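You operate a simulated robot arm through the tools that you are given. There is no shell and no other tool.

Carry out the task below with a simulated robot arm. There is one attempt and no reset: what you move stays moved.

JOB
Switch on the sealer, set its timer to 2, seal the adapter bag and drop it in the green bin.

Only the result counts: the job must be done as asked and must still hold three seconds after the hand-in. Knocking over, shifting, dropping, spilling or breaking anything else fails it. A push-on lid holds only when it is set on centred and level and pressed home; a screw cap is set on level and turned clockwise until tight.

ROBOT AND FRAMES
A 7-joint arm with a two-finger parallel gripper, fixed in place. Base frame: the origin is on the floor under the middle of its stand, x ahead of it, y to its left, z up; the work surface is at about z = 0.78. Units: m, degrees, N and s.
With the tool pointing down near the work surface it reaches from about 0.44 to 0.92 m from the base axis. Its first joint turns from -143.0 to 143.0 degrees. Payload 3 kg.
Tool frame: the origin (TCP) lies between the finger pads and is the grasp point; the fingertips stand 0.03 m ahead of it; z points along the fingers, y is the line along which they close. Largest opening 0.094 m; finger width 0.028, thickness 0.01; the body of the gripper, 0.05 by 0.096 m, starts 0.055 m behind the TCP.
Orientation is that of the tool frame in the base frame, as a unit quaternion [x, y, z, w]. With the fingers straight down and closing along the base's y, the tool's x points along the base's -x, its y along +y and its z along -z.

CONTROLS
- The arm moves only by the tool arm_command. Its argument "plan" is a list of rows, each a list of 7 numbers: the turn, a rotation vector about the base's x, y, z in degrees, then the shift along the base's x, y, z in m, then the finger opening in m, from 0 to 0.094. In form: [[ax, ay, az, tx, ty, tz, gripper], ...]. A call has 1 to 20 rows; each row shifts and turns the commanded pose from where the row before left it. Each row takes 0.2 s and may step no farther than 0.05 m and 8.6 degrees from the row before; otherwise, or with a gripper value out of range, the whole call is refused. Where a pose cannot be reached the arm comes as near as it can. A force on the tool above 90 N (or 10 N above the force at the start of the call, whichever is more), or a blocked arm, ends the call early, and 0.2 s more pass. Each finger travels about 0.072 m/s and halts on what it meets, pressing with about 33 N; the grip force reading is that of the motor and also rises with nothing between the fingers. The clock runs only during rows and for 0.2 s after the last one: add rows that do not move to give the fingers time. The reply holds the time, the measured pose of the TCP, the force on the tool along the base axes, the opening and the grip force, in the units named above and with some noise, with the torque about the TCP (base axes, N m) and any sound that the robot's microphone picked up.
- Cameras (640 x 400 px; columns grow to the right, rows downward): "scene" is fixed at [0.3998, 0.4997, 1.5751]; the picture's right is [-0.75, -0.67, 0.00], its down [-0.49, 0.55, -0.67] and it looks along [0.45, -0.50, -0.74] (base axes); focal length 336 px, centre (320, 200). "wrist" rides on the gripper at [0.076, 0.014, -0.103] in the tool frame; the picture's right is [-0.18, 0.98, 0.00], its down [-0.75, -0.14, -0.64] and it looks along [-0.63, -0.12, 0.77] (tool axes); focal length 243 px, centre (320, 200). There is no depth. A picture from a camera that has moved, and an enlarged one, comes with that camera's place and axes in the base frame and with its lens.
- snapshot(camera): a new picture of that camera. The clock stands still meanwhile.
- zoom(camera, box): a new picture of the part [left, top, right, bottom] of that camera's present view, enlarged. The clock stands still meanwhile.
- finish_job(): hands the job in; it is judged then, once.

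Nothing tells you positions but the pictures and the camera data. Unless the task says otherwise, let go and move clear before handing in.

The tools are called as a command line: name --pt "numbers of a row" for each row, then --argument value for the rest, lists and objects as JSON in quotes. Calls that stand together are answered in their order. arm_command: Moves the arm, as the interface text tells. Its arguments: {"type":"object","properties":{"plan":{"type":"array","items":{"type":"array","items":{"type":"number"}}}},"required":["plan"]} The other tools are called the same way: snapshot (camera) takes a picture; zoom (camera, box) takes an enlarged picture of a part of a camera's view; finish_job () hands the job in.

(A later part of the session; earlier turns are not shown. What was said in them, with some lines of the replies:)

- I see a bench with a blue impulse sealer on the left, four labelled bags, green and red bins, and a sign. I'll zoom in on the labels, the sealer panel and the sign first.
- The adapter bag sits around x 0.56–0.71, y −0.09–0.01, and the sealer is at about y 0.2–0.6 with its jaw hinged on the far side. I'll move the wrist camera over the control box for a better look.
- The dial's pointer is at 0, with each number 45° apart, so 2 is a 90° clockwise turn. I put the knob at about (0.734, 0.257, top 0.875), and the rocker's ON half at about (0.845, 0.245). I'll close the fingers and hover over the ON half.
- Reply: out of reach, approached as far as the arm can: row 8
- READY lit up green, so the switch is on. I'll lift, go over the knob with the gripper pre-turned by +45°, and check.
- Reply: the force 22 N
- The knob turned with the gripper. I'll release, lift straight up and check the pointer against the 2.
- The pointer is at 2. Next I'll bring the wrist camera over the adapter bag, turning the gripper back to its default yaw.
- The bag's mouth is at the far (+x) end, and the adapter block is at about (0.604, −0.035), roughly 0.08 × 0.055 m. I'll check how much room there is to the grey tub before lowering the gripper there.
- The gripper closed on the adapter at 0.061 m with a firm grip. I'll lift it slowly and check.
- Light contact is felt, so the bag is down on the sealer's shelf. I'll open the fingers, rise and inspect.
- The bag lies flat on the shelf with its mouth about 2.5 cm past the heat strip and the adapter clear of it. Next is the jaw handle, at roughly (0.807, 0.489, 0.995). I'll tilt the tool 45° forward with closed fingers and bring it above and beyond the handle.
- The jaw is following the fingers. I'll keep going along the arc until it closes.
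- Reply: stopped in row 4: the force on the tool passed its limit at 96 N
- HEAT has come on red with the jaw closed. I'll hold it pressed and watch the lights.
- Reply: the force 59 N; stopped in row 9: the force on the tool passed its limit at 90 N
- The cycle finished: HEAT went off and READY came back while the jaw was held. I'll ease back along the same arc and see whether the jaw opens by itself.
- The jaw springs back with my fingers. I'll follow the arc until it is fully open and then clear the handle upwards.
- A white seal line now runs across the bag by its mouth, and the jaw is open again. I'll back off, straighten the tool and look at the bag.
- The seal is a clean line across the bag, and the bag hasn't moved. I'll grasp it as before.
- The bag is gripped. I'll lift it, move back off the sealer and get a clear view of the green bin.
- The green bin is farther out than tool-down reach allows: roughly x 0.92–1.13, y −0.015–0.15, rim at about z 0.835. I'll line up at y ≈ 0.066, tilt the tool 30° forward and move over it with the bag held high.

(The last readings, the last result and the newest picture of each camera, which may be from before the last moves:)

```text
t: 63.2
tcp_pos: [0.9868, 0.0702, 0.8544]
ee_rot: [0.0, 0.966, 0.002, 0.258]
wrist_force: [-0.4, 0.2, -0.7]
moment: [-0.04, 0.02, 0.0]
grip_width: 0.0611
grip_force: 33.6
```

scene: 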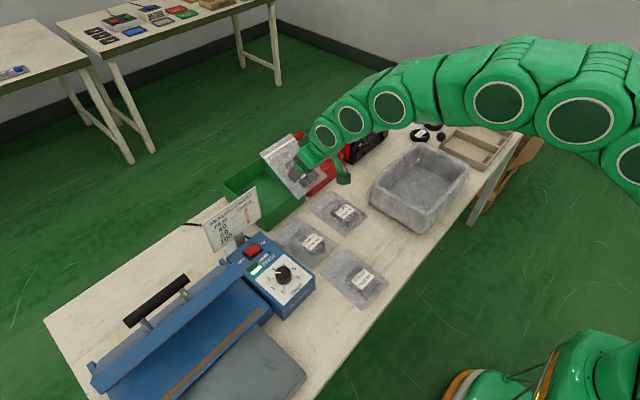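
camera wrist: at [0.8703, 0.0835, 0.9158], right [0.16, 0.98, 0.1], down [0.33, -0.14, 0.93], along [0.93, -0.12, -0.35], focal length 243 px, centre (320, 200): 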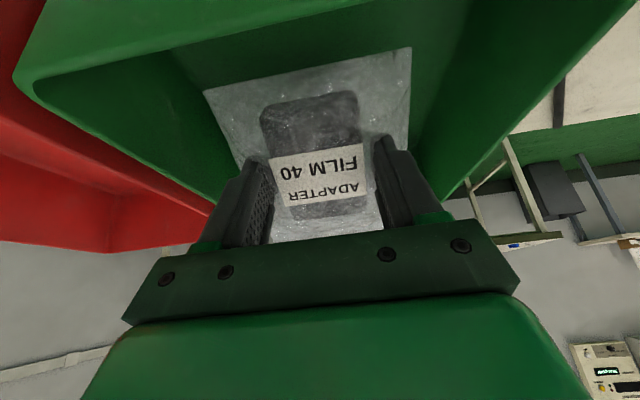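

arm_command --pt "0 0 0 0 0 -0.004 0.03" --pt "0 0 0 0 0 0 0.03" --pt "0 0 0 0 0 0 0.07" --pt "0 0 0 0 0 0 0.08" --pt "0 0 0 0 0 0 0.08" --pt "0 0 0 0 0 0 0.08"

snapshot --camera "wrist"

zoom --camera "scene" --box '[200, 120, 360, 250]'

```text
t: 64.7
tcp_pos: [0.9868, 0.0711, 0.8504]
ee_rot: [0.0, 0.966, 0.002, 0.258]
wrist_force: [-0.4, 0.2, 0.2]
moment: [0.01, 0.0, -0.01]
grip_width: 0.0797
grip_force: 0.0
```

```text
taken
camera wrist: at [0.8707, 0.0835, 0.9015], right [0.16, 0.98, 0.1], down [0.33, -0.14, 0.93], along [0.93, -0.12, -0.35], focal length 243 px, centre (320, 200)
```

wrist: 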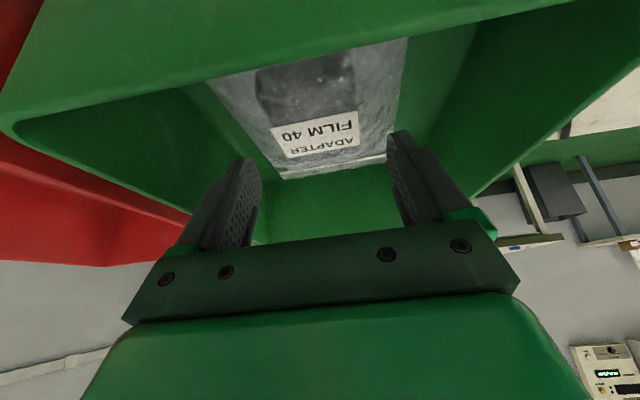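

```text
3.08 times, centred on (280, 185) of scene
camera zoom: at [0.3998, 0.4997, 1.5751], right [-0.75, -0.67, 0.0], down [-0.49, 0.55, -0.67], along [0.45, -0.5, -0.74], focal length 1033 px, centre (443, 246)
```

zoom: 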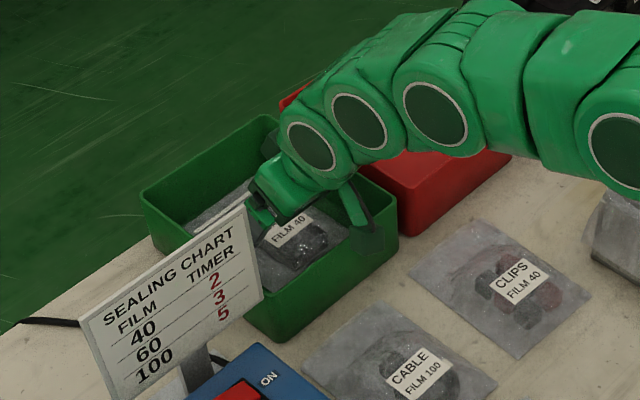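

The bag has dropped flat into the green bin. I'll raise the gripper straight up and back away before a final check.

arm_command --pt "0 0 0 0 0 0.025 0.08" --pt "0 0 0 0 0 0.035 0.08" --pt "0 0 0 0 0 0.04 0.08" --pt "0 0 0 -0.03 0 0.03 0.08" --pt "0 0 0 -0.045 0 0.015 0.08" --pt "0 0 0 -0.045 0 0.01 0.08" --pt "0 0 0 -0.045 0 0 0.08" --pt "0 7.5 0 -0.045 0 0 0.08" --pt "0 7.5 0 -0.045 0 0 0.08" --pt "0 7.5 0 -0.045 0 0 0.08" --pt "0 7.5 0 -0.045 0 0 0.08" --pt "0 0 0 -0.045 -0.02 0.02 0.08" --pt "0 0 0 -0.045 -0.04 0 0.08" --pt "0 0 0 0 0 0 0.08"

snapshot --camera "scene"

zoom --camera "scene" --box '[200, 120, 360, 250]'

zoom --camera "scene" --box '[180, 190, 340, 320]'

```text
refused: row 12 steps farther than a row can; nothing moved
```

```text
taken
```

scene: 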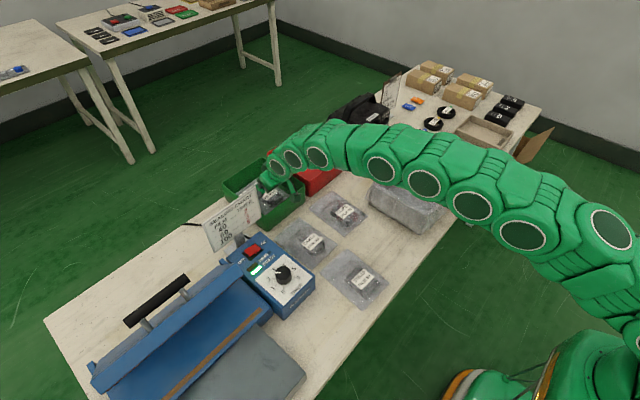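

```text
3.08 times, centred on (280, 185) of scene
camera zoom: at [0.3998, 0.4997, 1.5751], right [-0.75, -0.67, 0.0], down [-0.49, 0.55, -0.67], along [0.45, -0.5, -0.74], focal length 1033 px, centre (443, 246)
```

zoom: 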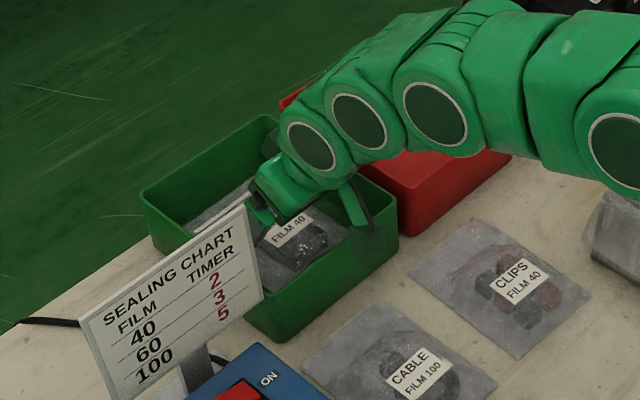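

```text
3.08 times, centred on (260, 255) of scene
camera zoom: at [0.3998, 0.4997, 1.5751], right [-0.75, -0.67, 0.0], down [-0.49, 0.55, -0.67], along [0.45, -0.5, -0.74], focal length 1033 px, centre (505, 31)
```

zoom: 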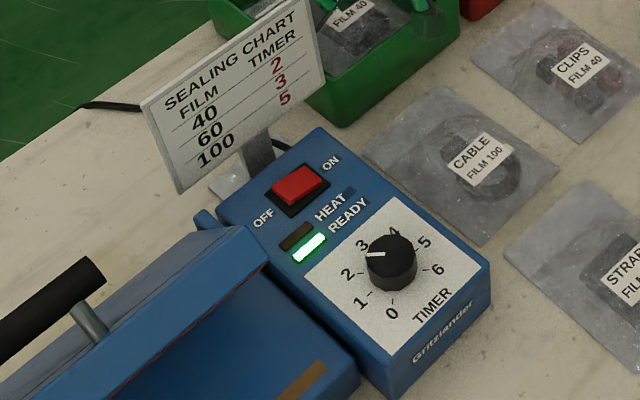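

That plan was refused because two of its rows stepped too far, so nothing moved. The bag is in the bin with the fingers still around it, and I'll repeat the retreat with smaller steps.

arm_command --pt "0 0 0 0 0 0.025 0.08" --pt "0 0 0 0 0 0.035 0.08" --pt "0 0 0 0 0 0.04 0.08" --pt "0 0 0 -0.03 0 0.03 0.08" --pt "0 0 0 -0.045 0 0.015 0.08" --pt "0 0 0 -0.045 0 0.01 0.08" --pt "0 0 0 -0.045 0 0 0.08" --pt "0 7.5 0 -0.045 0 0 0.08" --pt "0 7.5 0 -0.045 0 0 0.08" --pt "0 7.5 0 -0.045 0 0 0.08" --pt "0 7.5 0 -0.045 0 0 0.08" --pt "0 0 0 -0.03 -0.02 0.02 0.08" --pt "0 0 0 -0.02 -0.03 0.02 0.08" --pt "0 0 0 0 0 0 0.08"

snapshot --camera "scene"

zoom --camera "scene" --box '[200, 120, 360, 250]'

zoom --camera "scene" --box '[230, 220, 330, 310]'

snapshot --camera "wrist"

```text
t: 67.7
tcp_pos: [0.5922, 0.0182, 1.0452]
ee_rot: [0.0, 1.0, 0.002, 0.0]
wrist_force: [0.4, -0.5, 0.0]
moment: [0.01, 0.0, -0.01]
grip_width: 0.08
grip_force: 0.1
```

```text
taken
```

scene: 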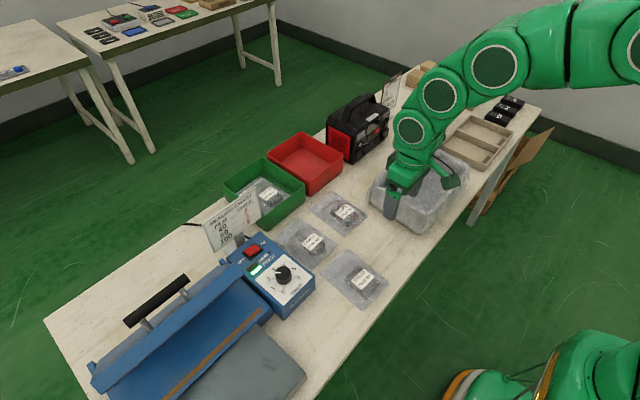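

```text
3.08 times, centred on (280, 185) of scene
camera zoom: at [0.3998, 0.4997, 1.5751], right [-0.75, -0.67, 0.0], down [-0.49, 0.55, -0.67], along [0.45, -0.5, -0.74], focal length 1033 px, centre (443, 246)
```

zoom: 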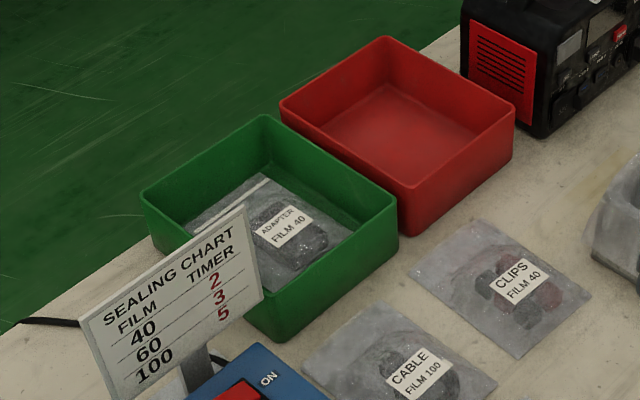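

```text
4.44 times, centred on (280, 265) of scene
camera zoom: at [0.3998, 0.4997, 1.5751], right [-0.75, -0.67, 0.0], down [-0.49, 0.55, -0.67], along [0.45, -0.5, -0.74], focal length 1492 px, centre (498, -89)
```

zoom: 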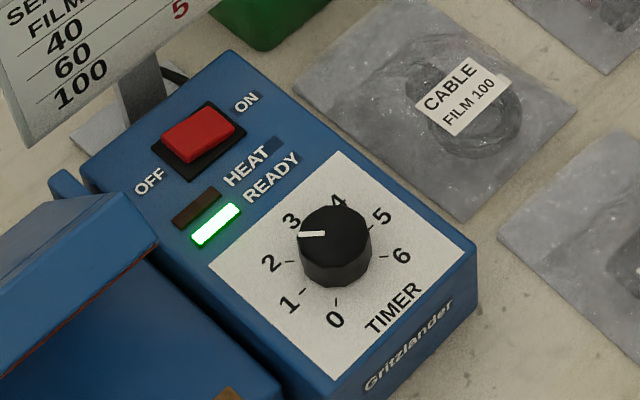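

```text
taken
camera wrist: at [0.5163, 0.0315, 1.1488], right [0.18, 0.98, 0.0], down [0.75, -0.14, 0.64], along [0.63, -0.12, -0.77], focal length 243 px, centre (320, 200)
```

wrist: 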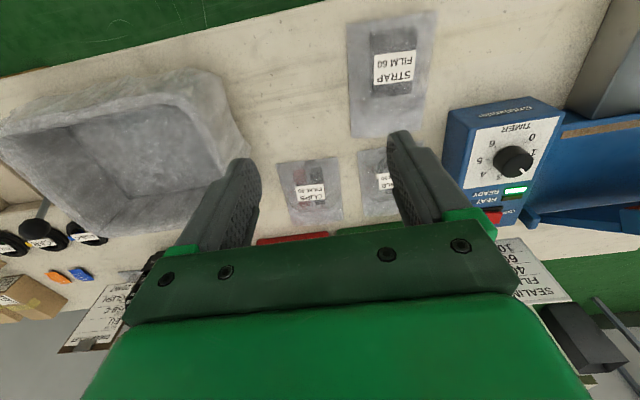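

The adapter bag lies flat and sealed in the green bin, and the sealer is on (READY lit) with its timer at 2. Nothing else has moved and the arm is clear, so I'm handing in.

finish_job

```text
The job is handed in.
```

The job is done and handed in: the adapter bag is sealed and lying flat in the green bin.

- **Sealer:** it is switched on with the READY light lit, and the timer points at 2, which matches the chart for film 40.
- **Seal:** I held the jaw closed through the heating cycle and for about 2 seconds after it. The last pictures show a clean white line across the bag near its mouth.
- **Force stops:** pressing the jaw handle twice reached the arm's 90 N limit and ended that move early. The jaw stayed closed both times, and it sprang fully open when I backed off.
- **Everything else:** the other three bags, the bins, the sign and the tub look unmoved in the final pictures. The gripper is open and clear of the work area.
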